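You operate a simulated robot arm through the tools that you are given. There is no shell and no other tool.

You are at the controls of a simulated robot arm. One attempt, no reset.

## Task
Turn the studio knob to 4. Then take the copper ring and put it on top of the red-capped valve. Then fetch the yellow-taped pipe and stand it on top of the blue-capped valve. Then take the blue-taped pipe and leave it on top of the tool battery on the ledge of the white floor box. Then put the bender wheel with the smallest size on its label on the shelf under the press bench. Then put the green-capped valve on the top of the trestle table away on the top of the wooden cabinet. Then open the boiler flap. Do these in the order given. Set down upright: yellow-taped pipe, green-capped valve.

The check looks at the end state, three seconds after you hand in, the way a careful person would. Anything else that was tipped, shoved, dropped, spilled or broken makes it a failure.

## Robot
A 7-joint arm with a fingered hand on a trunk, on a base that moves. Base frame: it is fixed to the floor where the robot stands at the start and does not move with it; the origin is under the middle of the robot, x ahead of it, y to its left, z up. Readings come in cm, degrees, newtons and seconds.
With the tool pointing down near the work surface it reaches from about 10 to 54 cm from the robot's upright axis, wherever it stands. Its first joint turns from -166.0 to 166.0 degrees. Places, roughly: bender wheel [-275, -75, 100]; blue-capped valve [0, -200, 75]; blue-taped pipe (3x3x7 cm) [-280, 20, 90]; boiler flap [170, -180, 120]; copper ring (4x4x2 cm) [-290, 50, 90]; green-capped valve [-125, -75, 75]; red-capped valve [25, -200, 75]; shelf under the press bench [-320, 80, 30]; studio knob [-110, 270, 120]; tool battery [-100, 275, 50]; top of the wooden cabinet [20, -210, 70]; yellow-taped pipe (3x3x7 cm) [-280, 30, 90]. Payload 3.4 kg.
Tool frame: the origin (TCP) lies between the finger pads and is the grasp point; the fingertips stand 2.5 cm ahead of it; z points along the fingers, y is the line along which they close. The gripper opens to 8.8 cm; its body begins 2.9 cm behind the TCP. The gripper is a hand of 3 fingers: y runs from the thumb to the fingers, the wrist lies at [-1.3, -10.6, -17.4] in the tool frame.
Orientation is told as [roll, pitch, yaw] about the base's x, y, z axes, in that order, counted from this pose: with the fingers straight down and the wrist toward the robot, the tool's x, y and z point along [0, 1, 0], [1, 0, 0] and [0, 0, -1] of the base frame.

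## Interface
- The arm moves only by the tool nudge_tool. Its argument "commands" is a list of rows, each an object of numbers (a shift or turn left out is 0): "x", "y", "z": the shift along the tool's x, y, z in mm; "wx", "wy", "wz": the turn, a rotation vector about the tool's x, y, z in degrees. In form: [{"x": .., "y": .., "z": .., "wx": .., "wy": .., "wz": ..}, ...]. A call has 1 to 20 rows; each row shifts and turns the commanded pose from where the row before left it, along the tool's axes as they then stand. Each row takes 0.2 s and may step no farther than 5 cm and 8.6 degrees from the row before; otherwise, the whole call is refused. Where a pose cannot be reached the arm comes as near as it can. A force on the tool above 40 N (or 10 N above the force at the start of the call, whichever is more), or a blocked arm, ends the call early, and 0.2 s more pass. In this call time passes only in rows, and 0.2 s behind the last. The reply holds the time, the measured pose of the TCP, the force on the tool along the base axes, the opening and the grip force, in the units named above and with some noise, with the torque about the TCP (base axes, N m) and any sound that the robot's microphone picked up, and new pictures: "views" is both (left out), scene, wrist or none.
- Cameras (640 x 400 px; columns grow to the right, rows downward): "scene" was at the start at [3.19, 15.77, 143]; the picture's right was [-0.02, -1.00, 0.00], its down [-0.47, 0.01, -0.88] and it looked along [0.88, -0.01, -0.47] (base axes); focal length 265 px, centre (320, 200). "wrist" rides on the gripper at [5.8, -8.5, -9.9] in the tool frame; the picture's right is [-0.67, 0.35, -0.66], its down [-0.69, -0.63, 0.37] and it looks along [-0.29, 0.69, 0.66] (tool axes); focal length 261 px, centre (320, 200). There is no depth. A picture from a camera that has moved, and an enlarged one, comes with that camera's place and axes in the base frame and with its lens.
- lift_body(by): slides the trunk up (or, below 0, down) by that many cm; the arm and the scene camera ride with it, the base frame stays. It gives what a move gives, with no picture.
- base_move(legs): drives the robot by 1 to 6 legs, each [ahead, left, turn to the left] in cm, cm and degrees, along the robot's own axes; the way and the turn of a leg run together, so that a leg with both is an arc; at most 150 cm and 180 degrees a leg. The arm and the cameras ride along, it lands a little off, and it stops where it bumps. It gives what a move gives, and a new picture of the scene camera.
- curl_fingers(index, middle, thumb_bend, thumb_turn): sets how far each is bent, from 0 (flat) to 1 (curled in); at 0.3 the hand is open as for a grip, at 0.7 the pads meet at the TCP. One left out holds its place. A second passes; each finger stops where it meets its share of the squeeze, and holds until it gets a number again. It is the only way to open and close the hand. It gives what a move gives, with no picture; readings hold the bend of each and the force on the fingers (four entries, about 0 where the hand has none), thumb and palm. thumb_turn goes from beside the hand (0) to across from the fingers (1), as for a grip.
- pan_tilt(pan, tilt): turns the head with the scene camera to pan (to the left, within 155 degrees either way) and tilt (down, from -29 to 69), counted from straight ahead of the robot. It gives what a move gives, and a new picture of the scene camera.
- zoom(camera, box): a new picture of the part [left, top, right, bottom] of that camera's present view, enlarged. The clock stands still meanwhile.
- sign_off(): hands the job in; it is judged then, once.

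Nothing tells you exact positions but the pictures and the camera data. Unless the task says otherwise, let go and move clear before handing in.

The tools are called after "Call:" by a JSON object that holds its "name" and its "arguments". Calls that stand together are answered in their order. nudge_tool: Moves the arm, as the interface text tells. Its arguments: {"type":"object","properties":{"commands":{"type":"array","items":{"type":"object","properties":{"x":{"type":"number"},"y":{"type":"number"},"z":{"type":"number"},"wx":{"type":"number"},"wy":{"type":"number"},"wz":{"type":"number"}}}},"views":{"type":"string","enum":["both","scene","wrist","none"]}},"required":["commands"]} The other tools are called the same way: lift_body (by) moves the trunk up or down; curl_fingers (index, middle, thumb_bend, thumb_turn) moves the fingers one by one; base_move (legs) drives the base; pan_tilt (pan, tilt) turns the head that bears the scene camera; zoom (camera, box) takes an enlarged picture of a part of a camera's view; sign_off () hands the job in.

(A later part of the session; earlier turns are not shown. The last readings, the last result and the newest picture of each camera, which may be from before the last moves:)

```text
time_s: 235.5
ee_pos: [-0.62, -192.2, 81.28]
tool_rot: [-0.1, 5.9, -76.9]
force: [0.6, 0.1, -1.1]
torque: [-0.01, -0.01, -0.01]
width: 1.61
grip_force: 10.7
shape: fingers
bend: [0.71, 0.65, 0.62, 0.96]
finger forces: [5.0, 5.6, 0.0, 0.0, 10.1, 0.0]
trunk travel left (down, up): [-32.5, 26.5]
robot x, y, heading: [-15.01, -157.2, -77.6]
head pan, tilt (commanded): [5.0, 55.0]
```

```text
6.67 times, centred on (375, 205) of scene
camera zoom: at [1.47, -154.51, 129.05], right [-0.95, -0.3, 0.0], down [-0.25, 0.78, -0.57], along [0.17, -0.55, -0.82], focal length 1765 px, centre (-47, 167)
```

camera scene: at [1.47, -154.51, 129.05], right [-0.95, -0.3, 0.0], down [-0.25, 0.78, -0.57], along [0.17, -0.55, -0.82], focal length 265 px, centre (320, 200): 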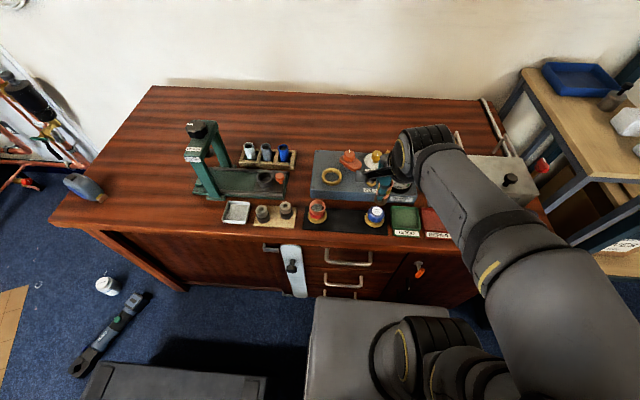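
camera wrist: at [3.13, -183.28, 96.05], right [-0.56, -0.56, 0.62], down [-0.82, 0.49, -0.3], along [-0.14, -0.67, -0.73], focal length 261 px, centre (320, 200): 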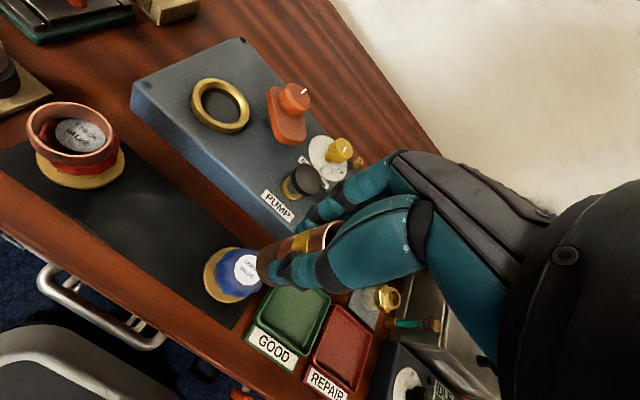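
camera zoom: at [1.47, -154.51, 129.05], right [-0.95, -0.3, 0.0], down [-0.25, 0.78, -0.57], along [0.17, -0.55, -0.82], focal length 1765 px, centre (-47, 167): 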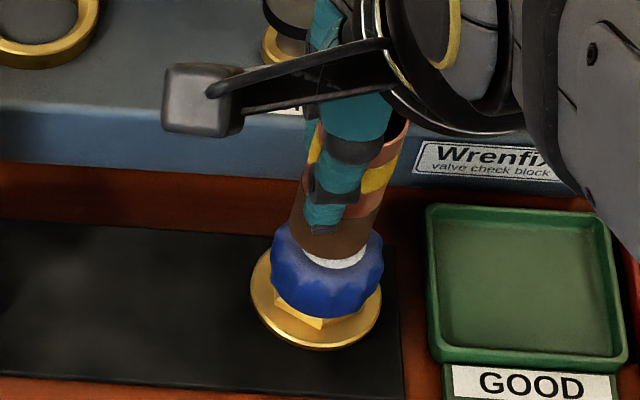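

Call:
{"name": "nudge_tool", "arguments": {"commands": [{"y": 0.2, "z": 2}, {"y": 0.2, "z": 1.5}], "views": "none"}}

Call:
{"name": "zoom", "arguments": {"camera": "wrist", "box": [180, 180, 380, 305]}}

Call:
{"name": "zoom", "arguments": {"camera": "scene", "box": [340, 175, 410, 235]}}

```text
time_s: 236.1
ee_pos: [-0.62, -192.22, 80.79]
tool_rot: [0.0, 6.1, -76.9]
force: [-0.2, 0.0, -0.7]
torque: [-0.01, 0.0, -0.02]
width: 1.61
grip_force: 10.5
shape: fingers
bend: [0.71, 0.65, 0.62, 0.96]
finger forces: [4.9, 5.6, 0.0, 0.0, 10.2, 0.0]
trunk travel left (down, up): [-32.5, 26.5]
robot x, y, heading: [-15.09, -157.11, -77.4]
head pan, tilt (commanded): [5.0, 55.0]
```

```text
3.20 times, centred on (280, 242) of wrist
camera zoom: at [3.46, -183.66, 91.58], right [-0.56, -0.56, 0.62], down [-0.82, 0.49, -0.3], along [-0.14, -0.67, -0.73], focal length 834 px, centre (448, 64)
```

zoom: 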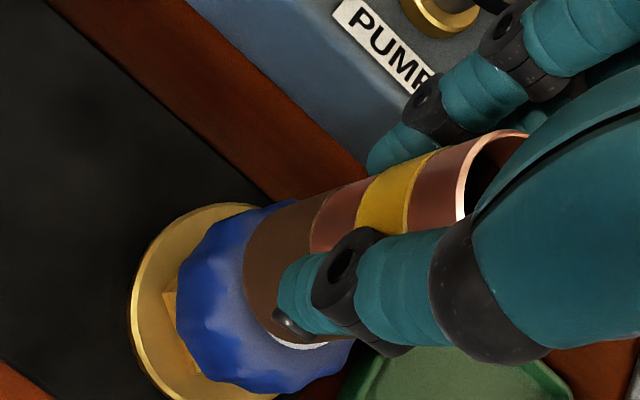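

```text
6.67 times, centred on (375, 205) of scene
camera zoom: at [1.47, -154.51, 129.05], right [-0.95, -0.3, 0.0], down [-0.25, 0.78, -0.57], along [0.17, -0.55, -0.82], focal length 1765 px, centre (-47, 167)
```

zoom: 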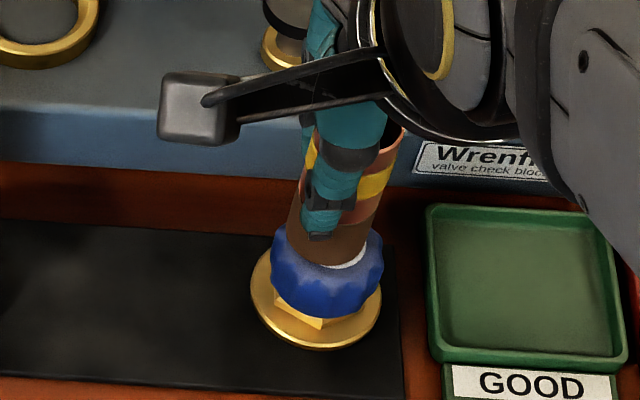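

Call:
{"name": "nudge_tool", "arguments": {"commands": [{"x": -2, "y": -0.8, "z": 1}, {"y": 0.2, "z": 1.5}], "views": "none"}}

Call:
{"name": "nudge_tool", "arguments": {"commands": [{"y": 0.2, "z": 2}], "views": "none"}}

Call:
{"name": "zoom", "arguments": {"camera": "scene", "box": [340, 175, 410, 235]}}

```text
time_s: 236.7
ee_pos: [-0.88, -192.14, 80.61]
tool_rot: [-0.1, 6.0, -77.0]
force: [0.9, 0.6, 2.7]
torque: [-0.01, -0.01, -0.03]
width: 1.59
grip_force: 10.7
shape: fingers
bend: [0.71, 0.65, 0.62, 0.95]
finger forces: [5.4, 5.8, 0.0, 0.0, 10.8, 0.0]
trunk travel left (down, up): [-32.5, 26.5]
robot x, y, heading: [-14.79, -157.29, -77.3]
head pan, tilt (commanded): [5.0, 55.0]
```

```text
time_s: 237.1
ee_pos: [-0.88, -192.06, 80.54]
tool_rot: [0.0, 5.8, -76.8]
force: [0.5, 0.9, 9.1]
torque: [-0.04, 0.01, 0.02]
width: 1.61
grip_force: 12.5
shape: fingers
bend: [0.71, 0.65, 0.62, 0.95]
finger forces: [5.6, 6.7, 0.1, 0.0, 12.3, 0.1]
trunk travel left (down, up): [-32.5, 26.5]
robot x, y, heading: [-14.79, -156.63, -77.4]
head pan, tilt (commanded): [5.0, 55.0]
```

```text
6.67 times, centred on (375, 205) of scene
camera zoom: at [1.46, -154.44, 129.07], right [-0.95, -0.3, 0.0], down [-0.25, 0.78, -0.57], along [0.17, -0.55, -0.82], focal length 1765 px, centre (-47, 167)
```

zoom: 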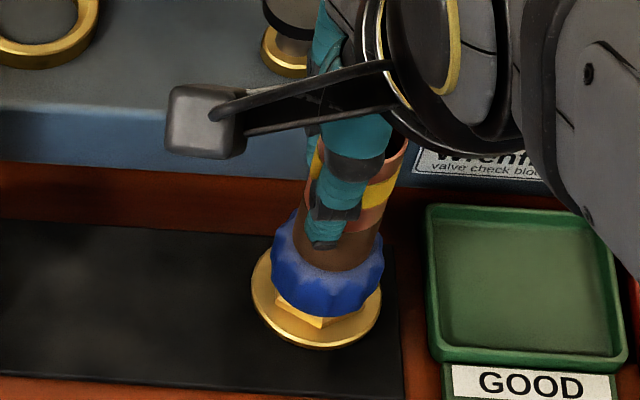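

Solid contact (9 N), the pipe's base covers the cap top. Easing off 1 mm and releasing slowly.

Call:
{"name": "nudge_tool", "arguments": {"commands": [{"z": -1}], "views": "none"}}

Call:
{"name": "curl_fingers", "arguments": {"index": 0.57, "middle": 0.57, "thumb_bend": 0.57}}

Call:
{"name": "zoom", "arguments": {"camera": "scene", "box": [340, 175, 410, 235]}}

Call:
{"name": "zoom", "arguments": {"camera": "wrist", "box": [180, 180, 380, 305]}}

```text
time_s: 237.5
ee_pos: [-0.8, -192.17, 80.55]
tool_rot: [-0.2, 6.0, -76.8]
force: [0.5, -1.4, 3.4]
torque: [-0.09, -0.01, 0.03]
width: 1.6
grip_force: 12.2
shape: fingers
bend: [0.71, 0.65, 0.62, 0.95]
finger forces: [6.0, 6.7, 0.0, 0.0, 10.9, 0.0]
trunk travel left (down, up): [-32.5, 26.5]
robot x, y, heading: [-15.48, -157.49, -77.4]
head pan, tilt (commanded): [5.0, 55.0]
```

```text
time_s: 238.5
ee_pos: [-0.81, -192.22, 80.48]
tool_rot: [-0.1, 6.0, -76.9]
force: [0.5, 0.0, -0.8]
torque: [-0.03, -0.01, -0.03]
width: 2.86
grip_force: 0.1
shape: fingers
bend: [0.56, 0.56, 0.56, 0.97]
finger forces: [0.1, 0.1, 0.1, 0.1, 0.1, 0.0]
trunk travel left (down, up): [-32.5, 26.5]
robot x, y, heading: [-14.72, -157.29, -77.5]
head pan, tilt (commanded): [5.0, 55.0]
```

```text
6.67 times, centred on (375, 205) of scene
camera zoom: at [1.47, -154.5, 129.05], right [-0.95, -0.3, 0.0], down [-0.25, 0.78, -0.57], along [0.17, -0.55, -0.82], focal length 1765 px, centre (-47, 167)
```

zoom: 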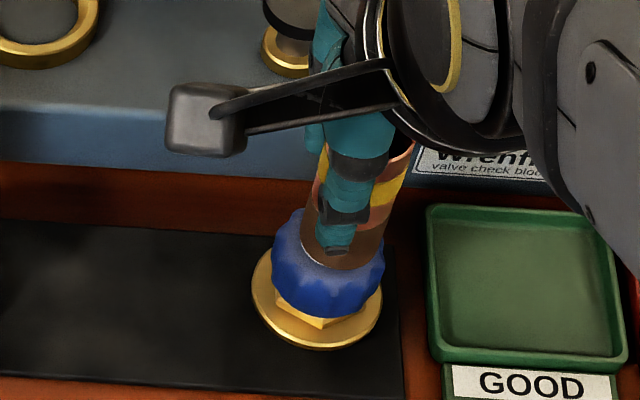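

```text
3.20 times, centred on (280, 242) of wrist
camera zoom: at [3.2, -183.6, 91.26], right [-0.56, -0.56, 0.62], down [-0.82, 0.49, -0.3], along [-0.14, -0.67, -0.73], focal length 834 px, centre (448, 64)
```

zoom: 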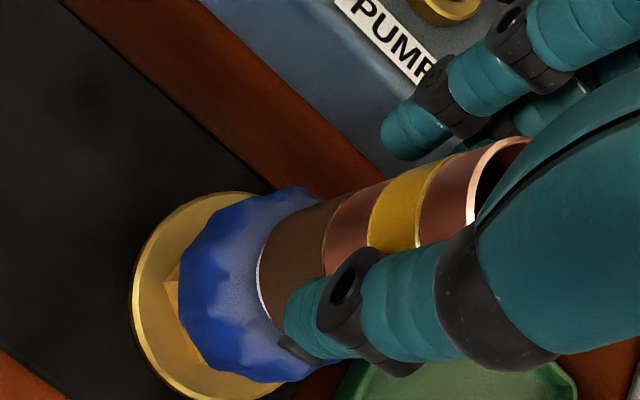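

The pipe stands free on the cap. Opening wider, then rising straight up.

Call:
{"name": "curl_fingers", "arguments": {"index": 0.42, "middle": 0.42, "thumb_bend": 0.42}}

Call:
{"name": "nudge_tool", "arguments": {"commands": [{"y": -1.6, "z": -14.9}, {"y": -2.1, "z": -19.9}, {"y": -3.1, "z": -29.8}, {"y": -4.2, "z": -39.8}, {"y": -4.2, "z": -39.8}, {"y": -4.2, "z": -39.8}], "views": "both"}}

Call:
{"name": "zoom", "arguments": {"camera": "scene", "box": [280, 170, 400, 245]}}

```text
time_s: 239.5
ee_pos: [-0.92, -192.22, 80.53]
tool_rot: [-0.1, 6.0, -76.9]
force: [0.1, -0.4, 1.3]
torque: [-0.01, 0.0, -0.03]
width: 5.9
grip_force: 0.2
shape: fingers
bend: [0.42, 0.42, 0.42, 0.97]
finger forces: [0.0, 0.0, 0.1, 0.0, 0.1, 0.1]
trunk travel left (down, up): [-32.5, 26.5]
robot x, y, heading: [-15.13, -156.99, -77.3]
head pan, tilt (commanded): [5.0, 55.0]
```

```text
time_s: 240.9
ee_pos: [-0.81, -192.1, 98.87]
tool_rot: [-0.1, 5.9, -76.9]
force: [-0.2, 0.1, 0.5]
torque: [-0.02, 0.03, -0.02]
width: 5.86
grip_force: 0.0
shape: fingers
bend: [0.42, 0.42, 0.42, 0.97]
finger forces: [0.0, 0.0, 0.0, 0.0, 0.1, 0.0]
trunk travel left (down, up): [-32.5, 26.5]
robot x, y, heading: [-15.27, -157.03, -77.3]
head pan, tilt (commanded): [5.0, 55.0]
camera scene: at [1.47, -154.51, 129.04], right [-0.95, -0.3, 0.0], down [-0.25, 0.78, -0.57], along [0.17, -0.55, -0.82], focal length 265 px, centre (320, 200)
camera wrist: at [3.34, -183.44, 109.74], right [-0.56, -0.56, 0.62], down [-0.82, 0.49, -0.3], along [-0.14, -0.67, -0.73], focal length 261 px, centre (320, 200)
```

scene: 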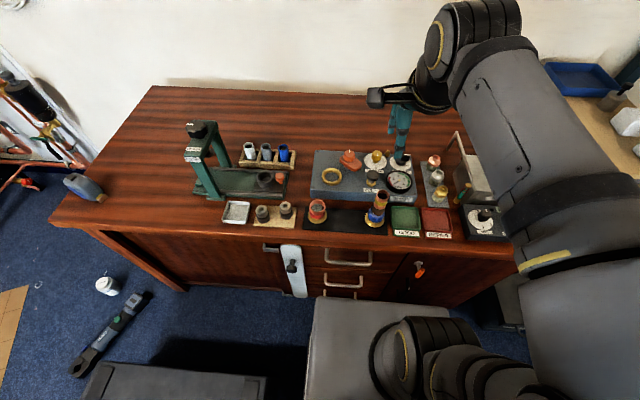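
wrist: 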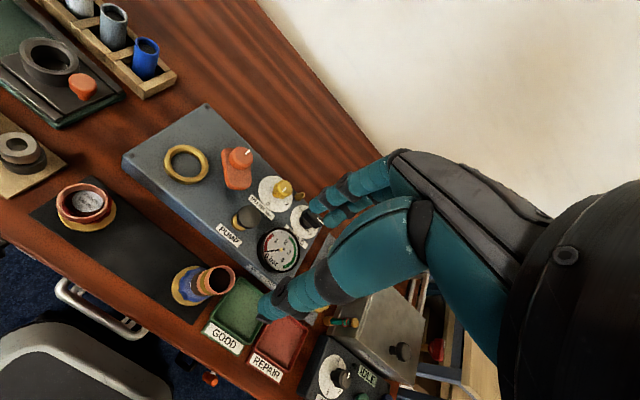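

```text
5.33 times, centred on (340, 208) of scene
camera zoom: at [1.47, -154.51, 129.04], right [-0.95, -0.3, 0.0], down [-0.25, 0.78, -0.57], along [0.17, -0.55, -0.82], focal length 1412 px, centre (213, 160)
```

zoom: 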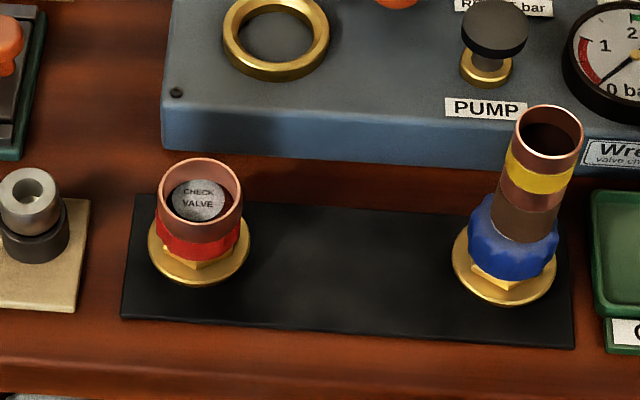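

Call:
{"name": "zoom", "arguments": {"camera": "scene", "box": [358, 180, 406, 230]}}

Call:
{"name": "zoom", "arguments": {"camera": "wrist", "box": [150, 240, 260, 320]}}

```text
8.00 times, centred on (382, 205) of scene
camera zoom: at [1.47, -154.51, 129.04], right [-0.95, -0.3, 0.0], down [-0.25, 0.78, -0.57], along [0.17, -0.55, -0.82], focal length 2118 px, centre (-176, 160)
```

zoom: 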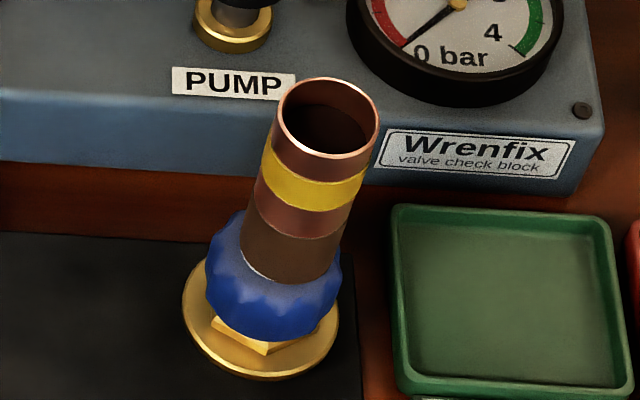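

```text
5.00 times, centred on (205, 280) of wrist
camera zoom: at [3.34, -183.44, 109.74], right [-0.56, -0.56, 0.62], down [-0.82, 0.49, -0.3], along [-0.14, -0.67, -0.73], focal length 1303 px, centre (895, -200)
```

zoom: 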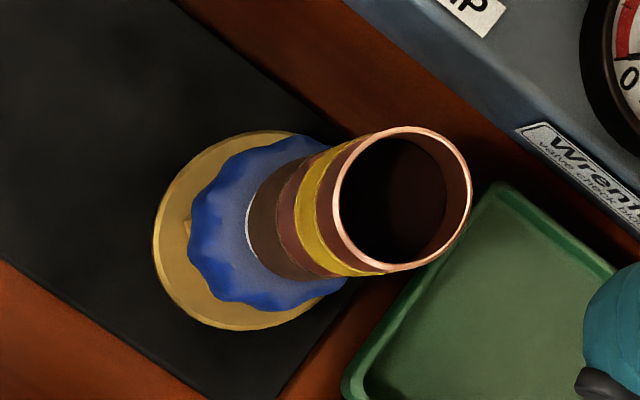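

The yellow-taped pipe stands upright on the blue cap. Now I go back for the blue-taped pipe.

Call:
{"name": "nudge_tool", "arguments": {"commands": [{"wx": -6, "z": -30}, {"x": -30, "z": -35}, {"x": -30}], "views": "none"}}

Call:
{"name": "base_move", "arguments": {"legs": [[-148, -10, 0], [-125, -4, 0], [0, 0, -90.3]]}}

```text
time_s: 241.7
ee_pos: [-6.28, -193.75, 105.34]
tool_rot: [-0.1, 0.0, -77.0]
force: [0.1, -0.4, 0.2]
torque: [0.01, -0.04, 0.03]
width: 5.9
grip_force: 0.1
shape: fingers
bend: [0.42, 0.42, 0.42, 0.97]
finger forces: [0.0, 0.0, 0.0, 0.0, 0.0, 0.0]
trunk travel left (down, up): [-32.5, 26.5]
robot x, y, heading: [-14.9, -157.14, -77.2]
head pan, tilt (commanded): [5.0, 55.0]
```

```text
time_s: 259.1
ee_pos: [-123.45, 105.6, 105.31]
tool_rot: [0.0, 0.1, -167.1]
force: [0.1, 0.6, 0.7]
torque: [0.01, 0.03, 0.01]
width: 5.86
grip_force: 0.0
shape: fingers
bend: [0.42, 0.42, 0.42, 0.97]
finger forces: [0.0, 0.1, 0.0, 0.0, 0.0, 0.1]
trunk travel left (down, up): [-32.5, 26.5]
robot x, y, heading: [-86.68, 114.01, -167.8]
head pan, tilt (commanded): [5.0, 55.0]
camera scene: at [-84.37, 97.84, 129.05], right [-0.3, 0.95, 0.0], down [0.78, 0.24, -0.57], along [-0.55, -0.17, -0.82], focal length 265 px, centre (320, 200)
```

scene: 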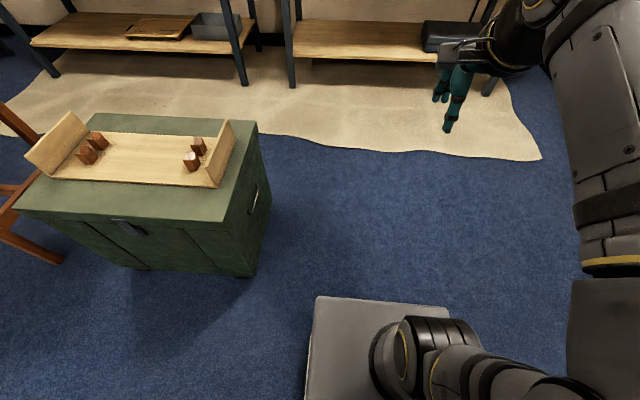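

Call:
{"name": "base_move", "arguments": {"legs": [[126, 0, 0], [0, 49, 0]]}}

Call:
{"name": "pan_tilt", "arguments": {"pan": 0, "tilt": 35}}

```text
time_s: 267.9
ee_pos: [-234.97, 31.7, 105.21]
tool_rot: [0.0, -0.1, -167.8]
force: [-0.3, 0.5, -0.6]
torque: [-0.02, 0.03, 0.01]
width: 5.88
grip_force: 0.1
shape: fingers
bend: [0.42, 0.42, 0.42, 0.97]
finger forces: [0.0, 0.0, 0.0, 0.0, 0.1, 0.1]
trunk travel left (down, up): [-32.5, 26.5]
robot x, y, heading: [-197.92, 39.42, -168.1]
head pan, tilt (commanded): [5.0, 55.0]
camera scene: at [-195.91, 23.49, 129.05], right [-0.29, 0.96, 0.0], down [0.78, 0.24, -0.57], along [-0.55, -0.17, -0.82], focal length 265 px, centre (320, 200)
```

scene: 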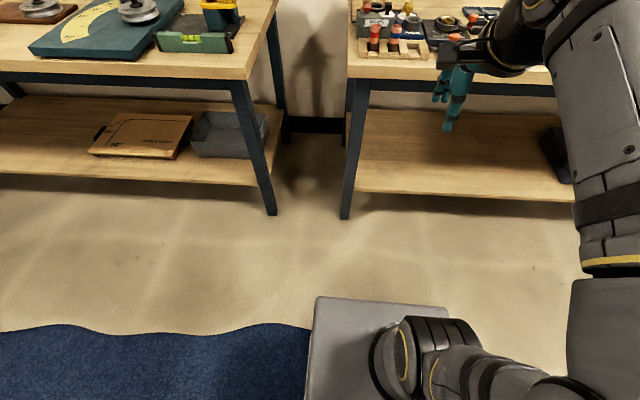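

```text
time_s: 268.7
ee_pos: [-235.05, 31.77, 105.15]
tool_rot: [-0.1, 0.0, -167.7]
force: [0.3, -0.1, 0.3]
torque: [0.03, 0.01, 0.03]
width: 5.9
grip_force: 0.0
shape: fingers
bend: [0.42, 0.42, 0.42, 0.97]
finger forces: [0.1, 0.0, 0.0, 0.0, 0.0, 0.0]
trunk travel left (down, up): [-32.5, 26.5]
robot x, y, heading: [-198.34, 40.02, -168.4]
head pan, tilt (commanded): [0.0, 35.0]
camera scene: at [-197.63, 23.77, 131.86], right [-0.2, 0.98, 0.0], down [0.56, 0.12, -0.82], along [-0.8, -0.17, -0.57], focal length 265 px, centre (320, 200)
```

scene: 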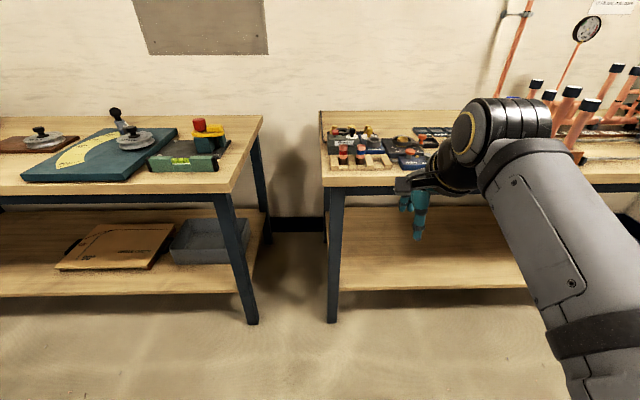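

Call:
{"name": "base_move", "arguments": {"legs": [[43, 0, 0.5]]}}

Call:
{"name": "pan_tilt", "arguments": {"pan": 0, "tilt": 50}}

Call:
{"name": "zoom", "arguments": {"camera": "scene", "box": [305, 120, 445, 205]}}

Call:
{"name": "zoom", "arguments": {"camera": "wrist", "box": [0, 50, 400, 300]}}

```text
time_s: 271.4
ee_pos: [-277.63, 22.76, 105.35]
tool_rot: [0.0, 0.0, -167.7]
force: [0.2, -0.4, 1.0]
torque: [-0.01, -0.02, -0.03]
width: 5.89
grip_force: 0.0
shape: fingers
bend: [0.42, 0.42, 0.42, 0.97]
finger forces: [0.1, 0.1, 0.0, 0.1, 0.0, 0.0]
trunk travel left (down, up): [-32.5, 26.5]
robot x, y, heading: [-240.75, 30.87, -168.7]
head pan, tilt (commanded): [0.0, 35.0]
camera scene: at [-240.33, 14.83, 131.87], right [-0.2, 0.98, 0.0], down [0.56, 0.12, -0.82], along [-0.8, -0.17, -0.57], focal length 265 px, centre (320, 200)
```

scene: 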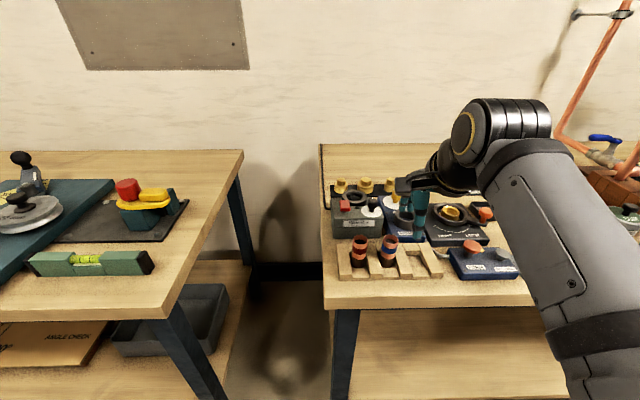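

```text
time_s: 272.1
ee_pos: [-277.68, 22.82, 105.24]
tool_rot: [-0.2, 0.0, -167.6]
force: [0.5, -0.1, 0.4]
torque: [0.03, 0.01, -0.03]
width: 5.88
grip_force: 0.0
shape: fingers
bend: [0.42, 0.42, 0.42, 0.97]
finger forces: [0.1, 0.1, 0.1, 0.0, 0.1, 0.0]
trunk travel left (down, up): [-32.5, 26.5]
robot x, y, heading: [-241.11, 30.92, -168.2]
head pan, tilt (commanded): [0.0, 50.0]
camera scene: at [-239.26, 15.06, 129.7], right [-0.2, 0.98, 0.0], down [0.75, 0.16, -0.64], along [-0.63, -0.13, -0.77], focal length 265 px, centre (320, 200)
```

scene: 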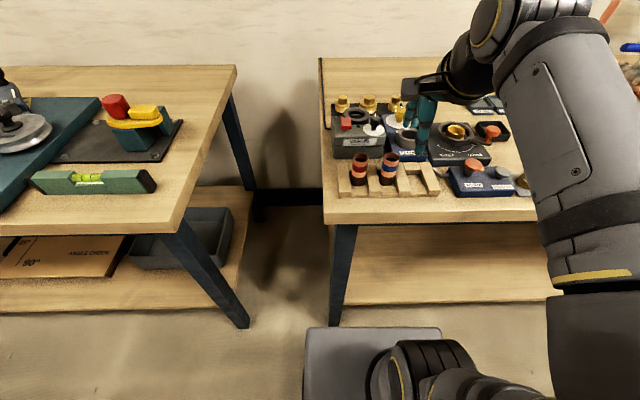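

```text
4.57 times, centred on (375, 162) of scene
camera zoom: at [-239.26, 15.06, 129.7], right [-0.2, 0.98, 0.0], down [0.75, 0.16, -0.64], along [-0.63, -0.13, -0.77], focal length 1210 px, centre (69, 371)
```

zoom: 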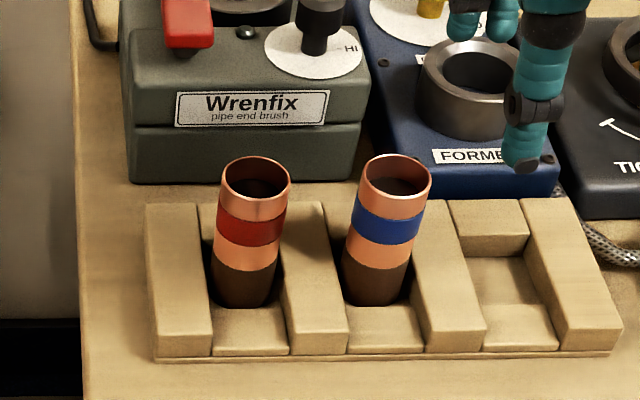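

```text
1.60 times, centred on (200, 175) of wrist
camera zoom: at [-268.04, 18.89, 115.17], right [-0.48, 0.58, 0.66], down [0.47, 0.8, -0.37], along [-0.74, 0.13, -0.66], focal length 417 px, centre (512, 240)
```

zoom: 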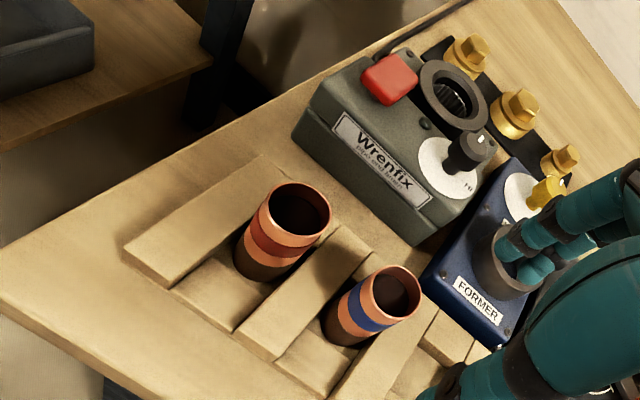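

Blue-taped pipe top is at (-278.87, 20.37, 97.15). Same approach as before.

Call:
{"name": "curl_fingers", "arguments": {"index": 0.46, "middle": 0.46, "thumb_bend": 0.44}}

Call:
{"name": "nudge_tool", "arguments": {"commands": [{"x": 21.4, "y": 16.9}, {"z": 30}], "views": "wrist"}}

Call:
{"name": "zoom", "arguments": {"camera": "wrist", "box": [160, 150, 400, 300]}}

```text
time_s: 273.1
ee_pos: [-277.73, 22.82, 105.3]
tool_rot: [-0.1, 0.0, -167.7]
force: [-0.4, 0.4, -0.1]
torque: [-0.01, 0.02, -0.03]
width: 5.31
grip_force: 0.0
shape: fingers
bend: [0.46, 0.46, 0.44, 0.97]
finger forces: [0.0, 0.0, 0.0, 0.1, 0.0, 0.0]
trunk travel left (down, up): [-32.5, 26.5]
robot x, y, heading: [-240.95, 30.75, -168.1]
head pan, tilt (commanded): [0.0, 50.0]
```

```text
time_s: 273.7
ee_pos: [-278.95, 20.5, 102.13]
tool_rot: [-0.1, 0.0, -167.8]
force: [-0.4, -0.6, 0.3]
torque: [0.02, 0.0, 0.0]
width: 5.32
grip_force: 0.1
shape: fingers
bend: [0.46, 0.46, 0.44, 0.97]
finger forces: [0.1, 0.0, 0.0, 0.0, 0.1, 0.1]
trunk travel left (down, up): [-32.5, 26.5]
robot x, y, heading: [-241.21, 30.9, -168.2]
head pan, tilt (commanded): [0.0, 50.0]
camera wrist: at [-269.25, 16.55, 112.14], right [-0.48, 0.58, 0.66], down [0.47, 0.8, -0.36], along [-0.74, 0.13, -0.66], focal length 261 px, centre (320, 200)
```

wrist: 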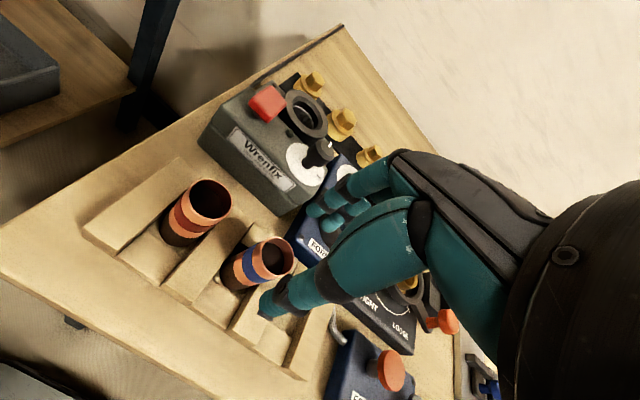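

```text
2.67 times, centred on (280, 225) of wrist
camera zoom: at [-269.25, 16.55, 112.14], right [-0.48, 0.58, 0.66], down [0.47, 0.8, -0.36], along [-0.74, 0.13, -0.66], focal length 695 px, centre (427, 133)
```

zoom: 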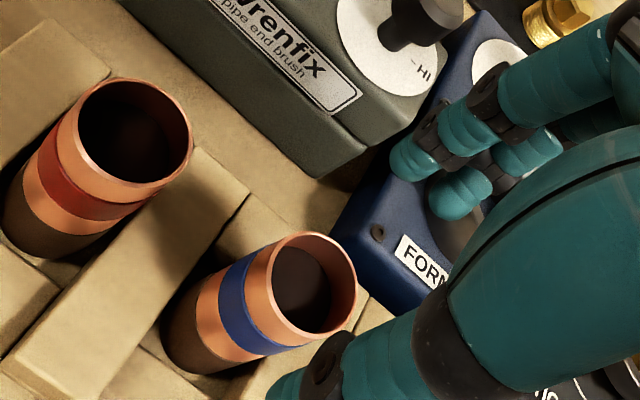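

Call:
{"name": "nudge_tool", "arguments": {"commands": [{"z": 25}, {"z": 20}, {"z": 12}, {"z": 7}], "views": "none"}}

Call:
{"name": "curl_fingers", "arguments": {"index": 0.58, "middle": 0.58, "thumb_bend": 0.57}}

Call:
{"name": "curl_fingers", "arguments": {"index": 0.68, "middle": 0.68, "thumb_bend": 0.66}}

Call:
{"name": "zoom", "arguments": {"camera": "wrist", "box": [200, 150, 440, 300]}}

```text
time_s: 274.7
ee_pos: [-278.74, 20.31, 95.82]
tool_rot: [-0.2, 0.0, -167.6]
force: [0.3, 0.1, -0.1]
torque: [-0.01, 0.01, 0.0]
width: 5.31
grip_force: 0.0
shape: fingers
bend: [0.46, 0.46, 0.44, 0.97]
finger forces: [0.0, 0.0, 0.0, 0.0, 0.0, 0.0]
trunk travel left (down, up): [-32.5, 26.5]
robot x, y, heading: [-240.85, 30.65, -168.3]
head pan, tilt (commanded): [0.0, 50.0]
```

```text
time_s: 275.7
ee_pos: [-278.64, 20.39, 95.88]
tool_rot: [0.0, 0.0, -167.7]
force: [0.4, -0.3, -0.7]
torque: [0.01, 0.0, -0.01]
width: 2.85
grip_force: 0.3
shape: fingers
bend: [0.56, 0.57, 0.56, 0.97]
finger forces: [0.2, 0.1, 0.0, 0.1, 0.0, 0.1]
trunk travel left (down, up): [-32.5, 26.5]
robot x, y, heading: [-240.91, 30.4, -168.2]
head pan, tilt (commanded): [0.0, 50.0]
```

```text
time_s: 276.7
ee_pos: [-278.81, 20.37, 95.76]
tool_rot: [-0.1, 0.0, -167.8]
force: [-5.2, -0.9, 2.3]
torque: [-0.02, 0.22, 0.01]
width: 1.92
grip_force: 7.6
shape: fingers
bend: [0.61, 0.63, 0.61, 0.97]
finger forces: [4.9, 5.3, 0.0, 0.0, 4.9, 0.0]
trunk travel left (down, up): [-32.5, 26.5]
robot x, y, heading: [-241.28, 31.08, -168.2]
head pan, tilt (commanded): [0.0, 50.0]
```

```text
2.67 times, centred on (320, 225) of wrist
camera zoom: at [-269.23, 16.52, 105.75], right [-0.48, 0.58, 0.66], down [0.47, 0.8, -0.37], along [-0.74, 0.13, -0.66], focal length 695 px, centre (320, 133)
```

zoom: 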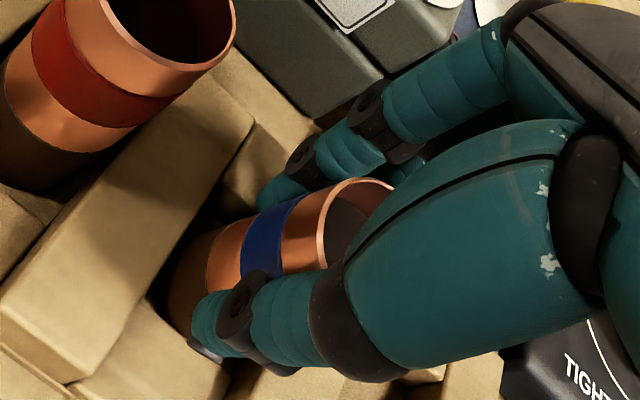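

Call:
{"name": "curl_fingers", "arguments": {"index": 0.72, "middle": 0.72, "thumb_bend": 0.71}}

Call:
{"name": "nudge_tool", "arguments": {"commands": [{"z": -10}, {"z": -20}, {"z": -30}, {"z": -40}], "views": "both"}}

Call:
{"name": "zoom", "arguments": {"camera": "scene", "box": [385, 70, 465, 165]}}

Call:
{"name": "zoom", "arguments": {"camera": "wrist", "box": [220, 190, 380, 290]}}

```text
time_s: 277.7
ee_pos: [-278.79, 20.53, 95.7]
tool_rot: [-0.1, 0.0, -167.8]
force: [-6.8, 1.2, 0.9]
torque: [0.03, 0.31, 0.01]
width: 1.79
grip_force: 13.7
shape: fingers
bend: [0.59, 0.63, 0.62, 0.97]
finger forces: [8.4, 9.5, 0.0, 0.0, 10.2, 0.1]
trunk travel left (down, up): [-32.5, 26.5]
robot x, y, heading: [-241.47, 30.5, -167.9]
head pan, tilt (commanded): [0.0, 50.0]
```

```text
time_s: 278.7
ee_pos: [-279.06, 20.19, 105.93]
tool_rot: [0.0, 0.0, -167.8]
force: [-0.6, -0.4, -1.2]
torque: [0.01, -0.04, -0.01]
width: 1.72
grip_force: 11.6
shape: fingers
bend: [0.6, 0.65, 0.62, 0.96]
finger forces: [6.1, 6.3, 0.0, 0.1, 11.3, 0.1]
trunk travel left (down, up): [-32.5, 26.5]
robot x, y, heading: [-240.78, 30.79, -168.2]
head pan, tilt (commanded): [0.0, 50.0]
camera scene: at [-239.26, 15.06, 129.69], right [-0.2, 0.98, 0.0], down [0.75, 0.16, -0.64], along [-0.63, -0.13, -0.77], focal length 265 px, centre (320, 200)
camera wrist: at [-269.37, 16.21, 115.85], right [-0.48, 0.58, 0.66], down [0.47, 0.8, -0.36], along [-0.74, 0.13, -0.66], focal length 261 px, centre (320, 200)
```

scene: 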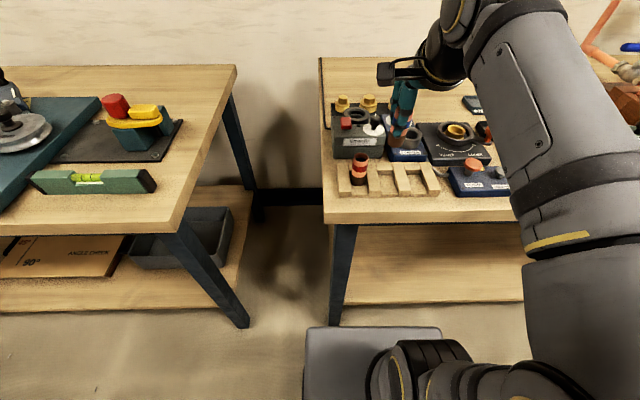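
wrist: 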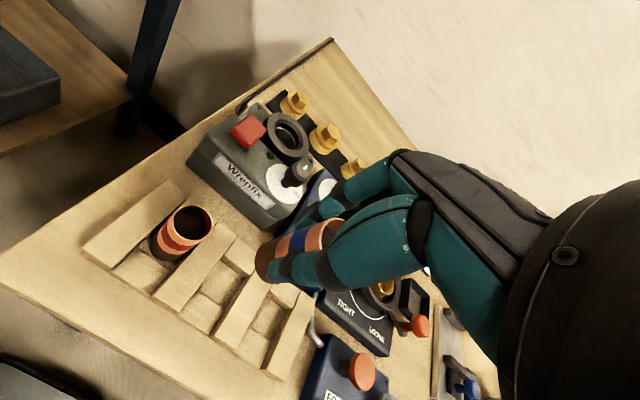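

```text
4.21 times, centred on (425, 118) of scene
camera zoom: at [-239.26, 15.06, 129.69], right [-0.2, 0.98, 0.0], down [0.75, 0.16, -0.64], along [-0.63, -0.13, -0.77], focal length 1115 px, centre (-122, 547)
```

zoom: 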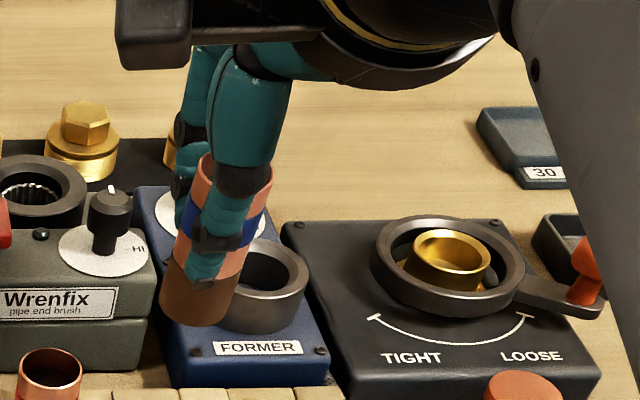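

```text
4.00 times, centred on (300, 240) of wrist
camera zoom: at [-269.37, 16.21, 115.85], right [-0.48, 0.58, 0.66], down [0.47, 0.8, -0.36], along [-0.74, 0.13, -0.66], focal length 1043 px, centre (400, 40)
```

zoom: 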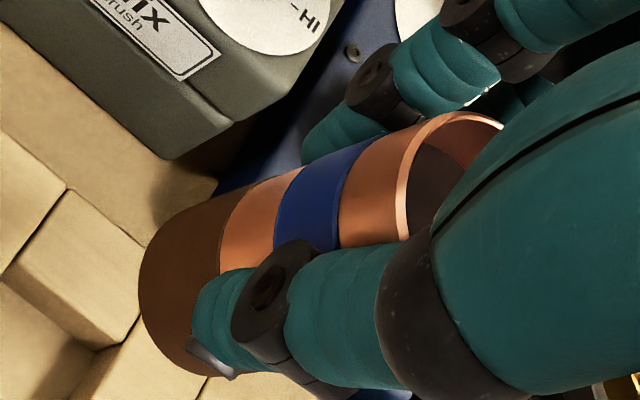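

Blue-taped pipe in hand. Now I'll drive to the white floor box: back out, strafe along the bench toward the door wall, turn to face it.

Call:
{"name": "base_move", "arguments": {"legs": [[-44, 0, 0.5], [0, -124, 0], [0, 0, -90]]}}

```text
time_s: 291.1
ee_pos: [-235.81, 199.36, 105.91]
tool_rot: [-0.1, 0.1, 103.5]
force: [-1.0, 0.0, 0.1]
torque: [0.02, -0.03, 0.05]
width: 1.69
grip_force: 12.1
shape: fingers
bend: [0.6, 0.65, 0.62, 0.96]
finger forces: [6.2, 6.5, 0.1, 0.0, 11.2, 0.0]
trunk travel left (down, up): [-32.5, 26.5]
robot x, y, heading: [-224.17, 161.75, 103.0]
head pan, tilt (commanded): [0.0, 50.0]
camera scene: at [-239.96, 159.68, 129.7], right [0.97, 0.23, 0.0], down [0.17, -0.75, -0.64], along [-0.15, 0.63, -0.77], focal length 265 px, centre (320, 200)
```

scene: 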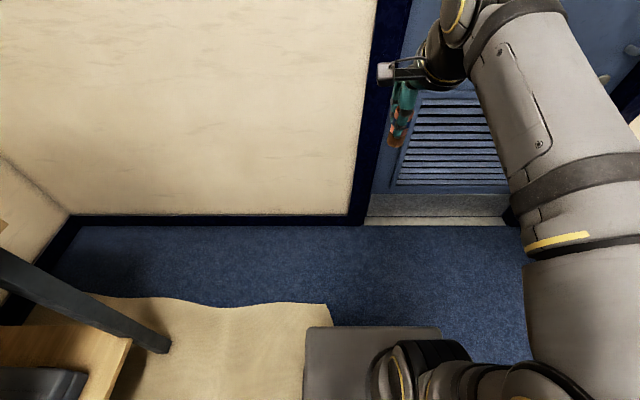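

Call:
{"name": "base_move", "arguments": {"legs": [[0, -143, -0.7]]}}

Call:
{"name": "lift_body", "arguments": {"by": -28}}

Call:
{"name": "pan_tilt", "arguments": {"pan": 0, "tilt": 40}}

```text
time_s: 298.5
ee_pos: [-89.4, 233.04, 105.84]
tool_rot: [-0.1, 0.0, 103.2]
force: [-0.2, 0.4, 0.0]
torque: [0.0, 0.02, 0.02]
width: 1.73
grip_force: 11.0
shape: fingers
bend: [0.6, 0.65, 0.62, 0.96]
finger forces: [6.2, 6.4, 0.0, 0.0, 11.3, 0.1]
trunk travel left (down, up): [-32.5, 26.5]
robot x, y, heading: [-78.08, 195.28, 103.1]
head pan, tilt (commanded): [0.0, 50.0]
camera scene: at [-93.81, 193.43, 129.7], right [0.98, 0.22, 0.0], down [0.17, -0.75, -0.64], along [-0.14, 0.63, -0.77], focal length 265 px, centre (320, 200)
```

scene: 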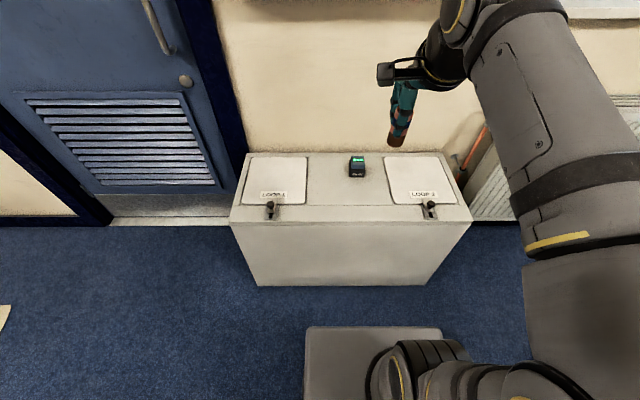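

```text
time_s: 301.4
ee_pos: [-89.42, 233.04, 77.85]
tool_rot: [-0.1, -0.1, 103.3]
force: [-0.9, 0.0, 0.3]
torque: [-0.03, -0.03, 0.01]
width: 1.74
grip_force: 11.6
shape: fingers
bend: [0.6, 0.65, 0.62, 0.96]
finger forces: [6.3, 6.4, 0.0, 0.0, 11.2, 0.0]
trunk travel left (down, up): [-4.5, 54.5]
robot x, y, heading: [-77.68, 195.12, 103.0]
head pan, tilt (commanded): [0.0, 50.0]
```

```text
time_s: 302.1
ee_pos: [-89.52, 233.01, 77.89]
tool_rot: [-0.1, 0.0, 103.4]
force: [-0.2, -0.1, -0.3]
torque: [0.02, 0.0, 0.0]
width: 1.72
grip_force: 11.9
shape: fingers
bend: [0.6, 0.65, 0.62, 0.96]
finger forces: [6.3, 6.4, 0.1, 0.0, 11.2, 0.0]
trunk travel left (down, up): [-4.5, 54.5]
robot x, y, heading: [-78.12, 194.9, 102.9]
head pan, tilt (commanded): [0.0, 40.0]
camera scene: at [-93.99, 194.21, 103.11], right [0.98, 0.22, 0.0], down [0.14, -0.63, -0.77], along [-0.17, 0.75, -0.64], focal length 265 px, centre (320, 200)
```

scene: 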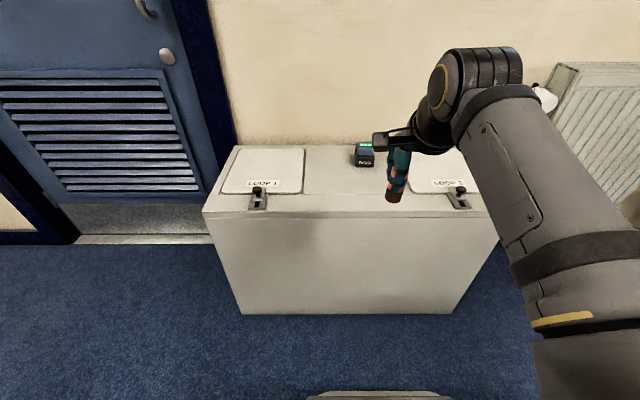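

The battery top triangulates to (-97.4, 272.8, 60.7), the box front to room Y≈262.5. I'll look straight down to verify where my base front is before getting close.

Call:
{"name": "pan_tilt", "arguments": {"pan": 0, "tilt": 68}}

Call:
{"name": "pan_tilt", "arguments": {"pan": 40, "tilt": 68}}

```text
time_s: 303.0
ee_pos: [-89.57, 233.1, 77.92]
tool_rot: [0.0, 0.0, 103.3]
force: [0.1, 0.2, -0.4]
torque: [0.01, -0.02, 0.02]
width: 1.73
grip_force: 11.7
shape: fingers
bend: [0.6, 0.65, 0.62, 0.96]
finger forces: [6.3, 6.4, 0.0, 0.1, 11.1, 0.0]
trunk travel left (down, up): [-4.5, 54.5]
robot x, y, heading: [-78.16, 195.18, 102.7]
head pan, tilt (commanded): [0.0, 68.0]
camera scene: at [-93.36, 191.48, 99.58], right [0.98, 0.22, 0.0], down [0.21, -0.9, -0.38], along [-0.08, 0.37, -0.93], focal length 265 px, centre (320, 200)
```

scene: 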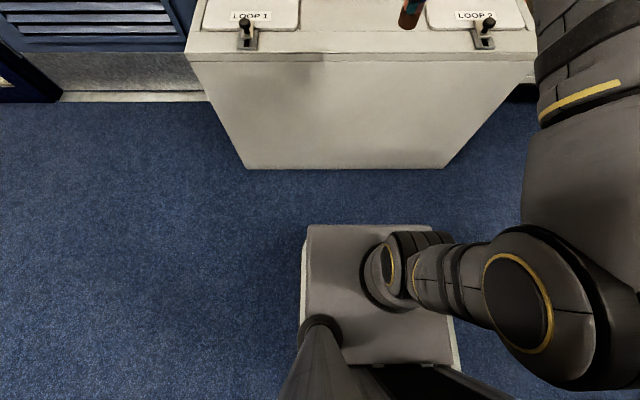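

```text
time_s: 304.1
ee_pos: [-89.49, 232.96, 77.84]
tool_rot: [-0.2, 0.0, 103.3]
force: [-0.4, 0.0, -0.3]
torque: [-0.01, 0.01, 0.03]
width: 1.72
grip_force: 12.0
shape: fingers
bend: [0.6, 0.65, 0.62, 0.96]
finger forces: [6.3, 6.3, 0.0, 0.1, 11.2, 0.0]
trunk travel left (down, up): [-4.5, 54.5]
robot x, y, heading: [-78.24, 195.34, 102.9]
head pan, tilt (commanded): [40.0, 68.0]
camera scene: at [-96.63, 189.37, 99.58], right [0.6, 0.8, 0.0], down [0.74, -0.56, -0.37], along [-0.3, 0.23, -0.93], focal length 265 px, centre (320, 200)
```

scene: 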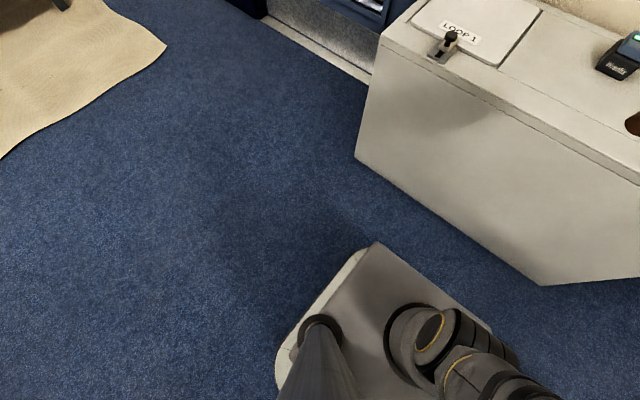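

My base front is well short of the box; there's room for about 28 cm. Moving forward, then I'll look at the battery from above.

Call:
{"name": "base_move", "arguments": {"legs": [[28, 0, 0]]}}

Call:
{"name": "pan_tilt", "arguments": {"pan": 0, "tilt": 45}}

Call:
{"name": "zoom", "arguments": {"camera": "wrist", "box": [0, 0, 640, 400]}}

```text
time_s: 306.1
ee_pos: [-96.27, 260.22, 78.02]
tool_rot: [-0.1, 0.1, 103.8]
force: [0.0, 0.7, -0.3]
torque: [-0.02, -0.02, -0.05]
width: 1.68
grip_force: 11.8
shape: fingers
bend: [0.6, 0.65, 0.62, 0.96]
finger forces: [6.3, 6.4, 0.1, 0.1, 11.2, 0.0]
trunk travel left (down, up): [-4.5, 54.5]
robot x, y, heading: [-84.62, 222.4, 103.4]
head pan, tilt (commanded): [40.0, 68.0]
camera scene: at [-102.93, 216.44, 99.58], right [0.6, 0.8, 0.0], down [0.74, -0.55, -0.37], along [-0.3, 0.22, -0.93], focal length 265 px, centre (320, 200)
```

scene: 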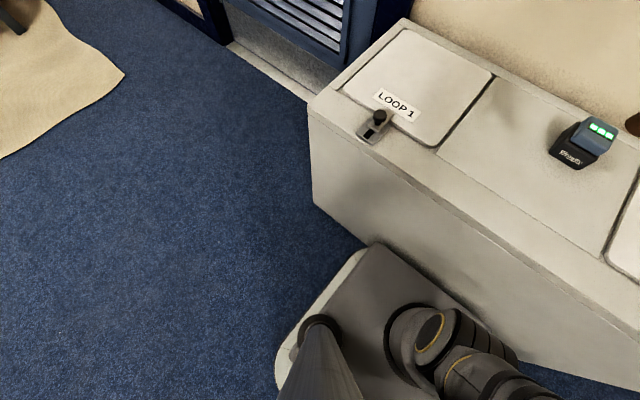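

```text
time_s: 307.1
ee_pos: [-96.13, 260.15, 77.83]
tool_rot: [-0.1, 0.0, 103.9]
force: [-0.2, -0.7, -0.5]
torque: [0.06, 0.0, -0.04]
width: 1.7
grip_force: 12.0
shape: fingers
bend: [0.6, 0.65, 0.62, 0.96]
finger forces: [6.3, 6.4, 0.1, 0.0, 11.2, 0.0]
trunk travel left (down, up): [-4.5, 54.5]
robot x, y, heading: [-84.36, 222.51, 103.6]
head pan, tilt (commanded): [0.0, 45.0]
camera scene: at [-100.25, 220.96, 102.38], right [0.97, 0.23, 0.0], down [0.16, -0.69, -0.71], along [-0.16, 0.69, -0.71], focal length 265 px, centre (320, 200)
```

scene: 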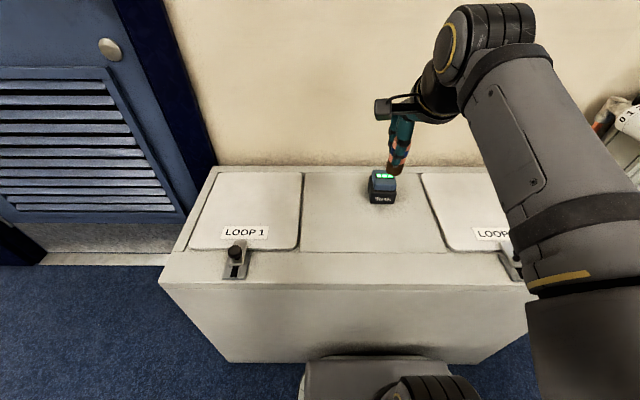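

```text
1.00 times, centred on (320, 200) of wrist (not enlarged: the box is as wide or as high as the picture)
camera zoom: at [-99.73, 250.57, 87.83], right [0.57, 0.5, 0.66], down [0.82, -0.45, -0.37], along [0.11, 0.74, -0.66], focal length 261 px, centre (320, 200)
```

zoom: 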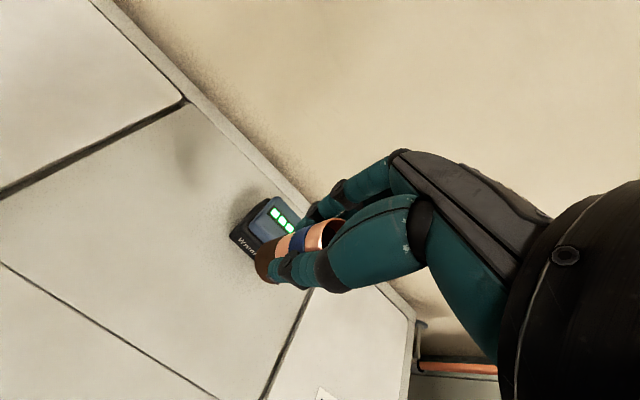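

Call:
{"name": "zoom", "arguments": {"camera": "scene", "box": [345, 110, 425, 220]}}

Call:
{"name": "zoom", "arguments": {"camera": "wrist", "box": [220, 180, 380, 280]}}

```text
3.64 times, centred on (385, 165) of scene
camera zoom: at [-100.25, 220.96, 102.38], right [0.97, 0.23, 0.0], down [0.16, -0.69, -0.71], along [-0.16, 0.69, -0.71], focal length 963 px, centre (84, 327)
```

zoom: 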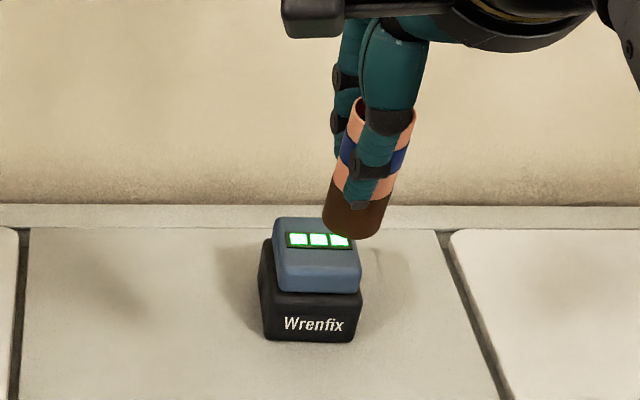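

```text
4.00 times, centred on (300, 230) of wrist
camera zoom: at [-99.73, 250.57, 87.83], right [0.57, 0.5, 0.66], down [0.82, -0.45, -0.37], along [0.11, 0.74, -0.66], focal length 1043 px, centre (400, 80)
```

zoom: 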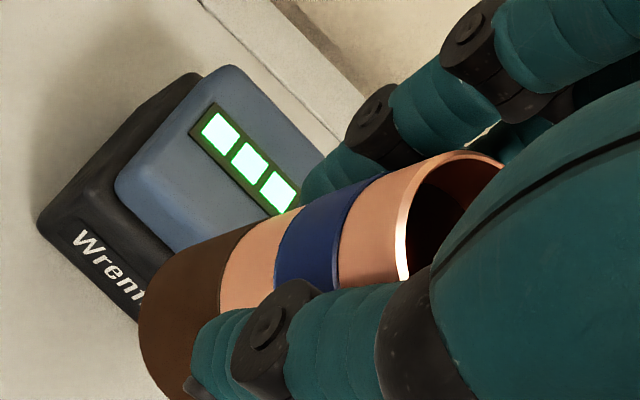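

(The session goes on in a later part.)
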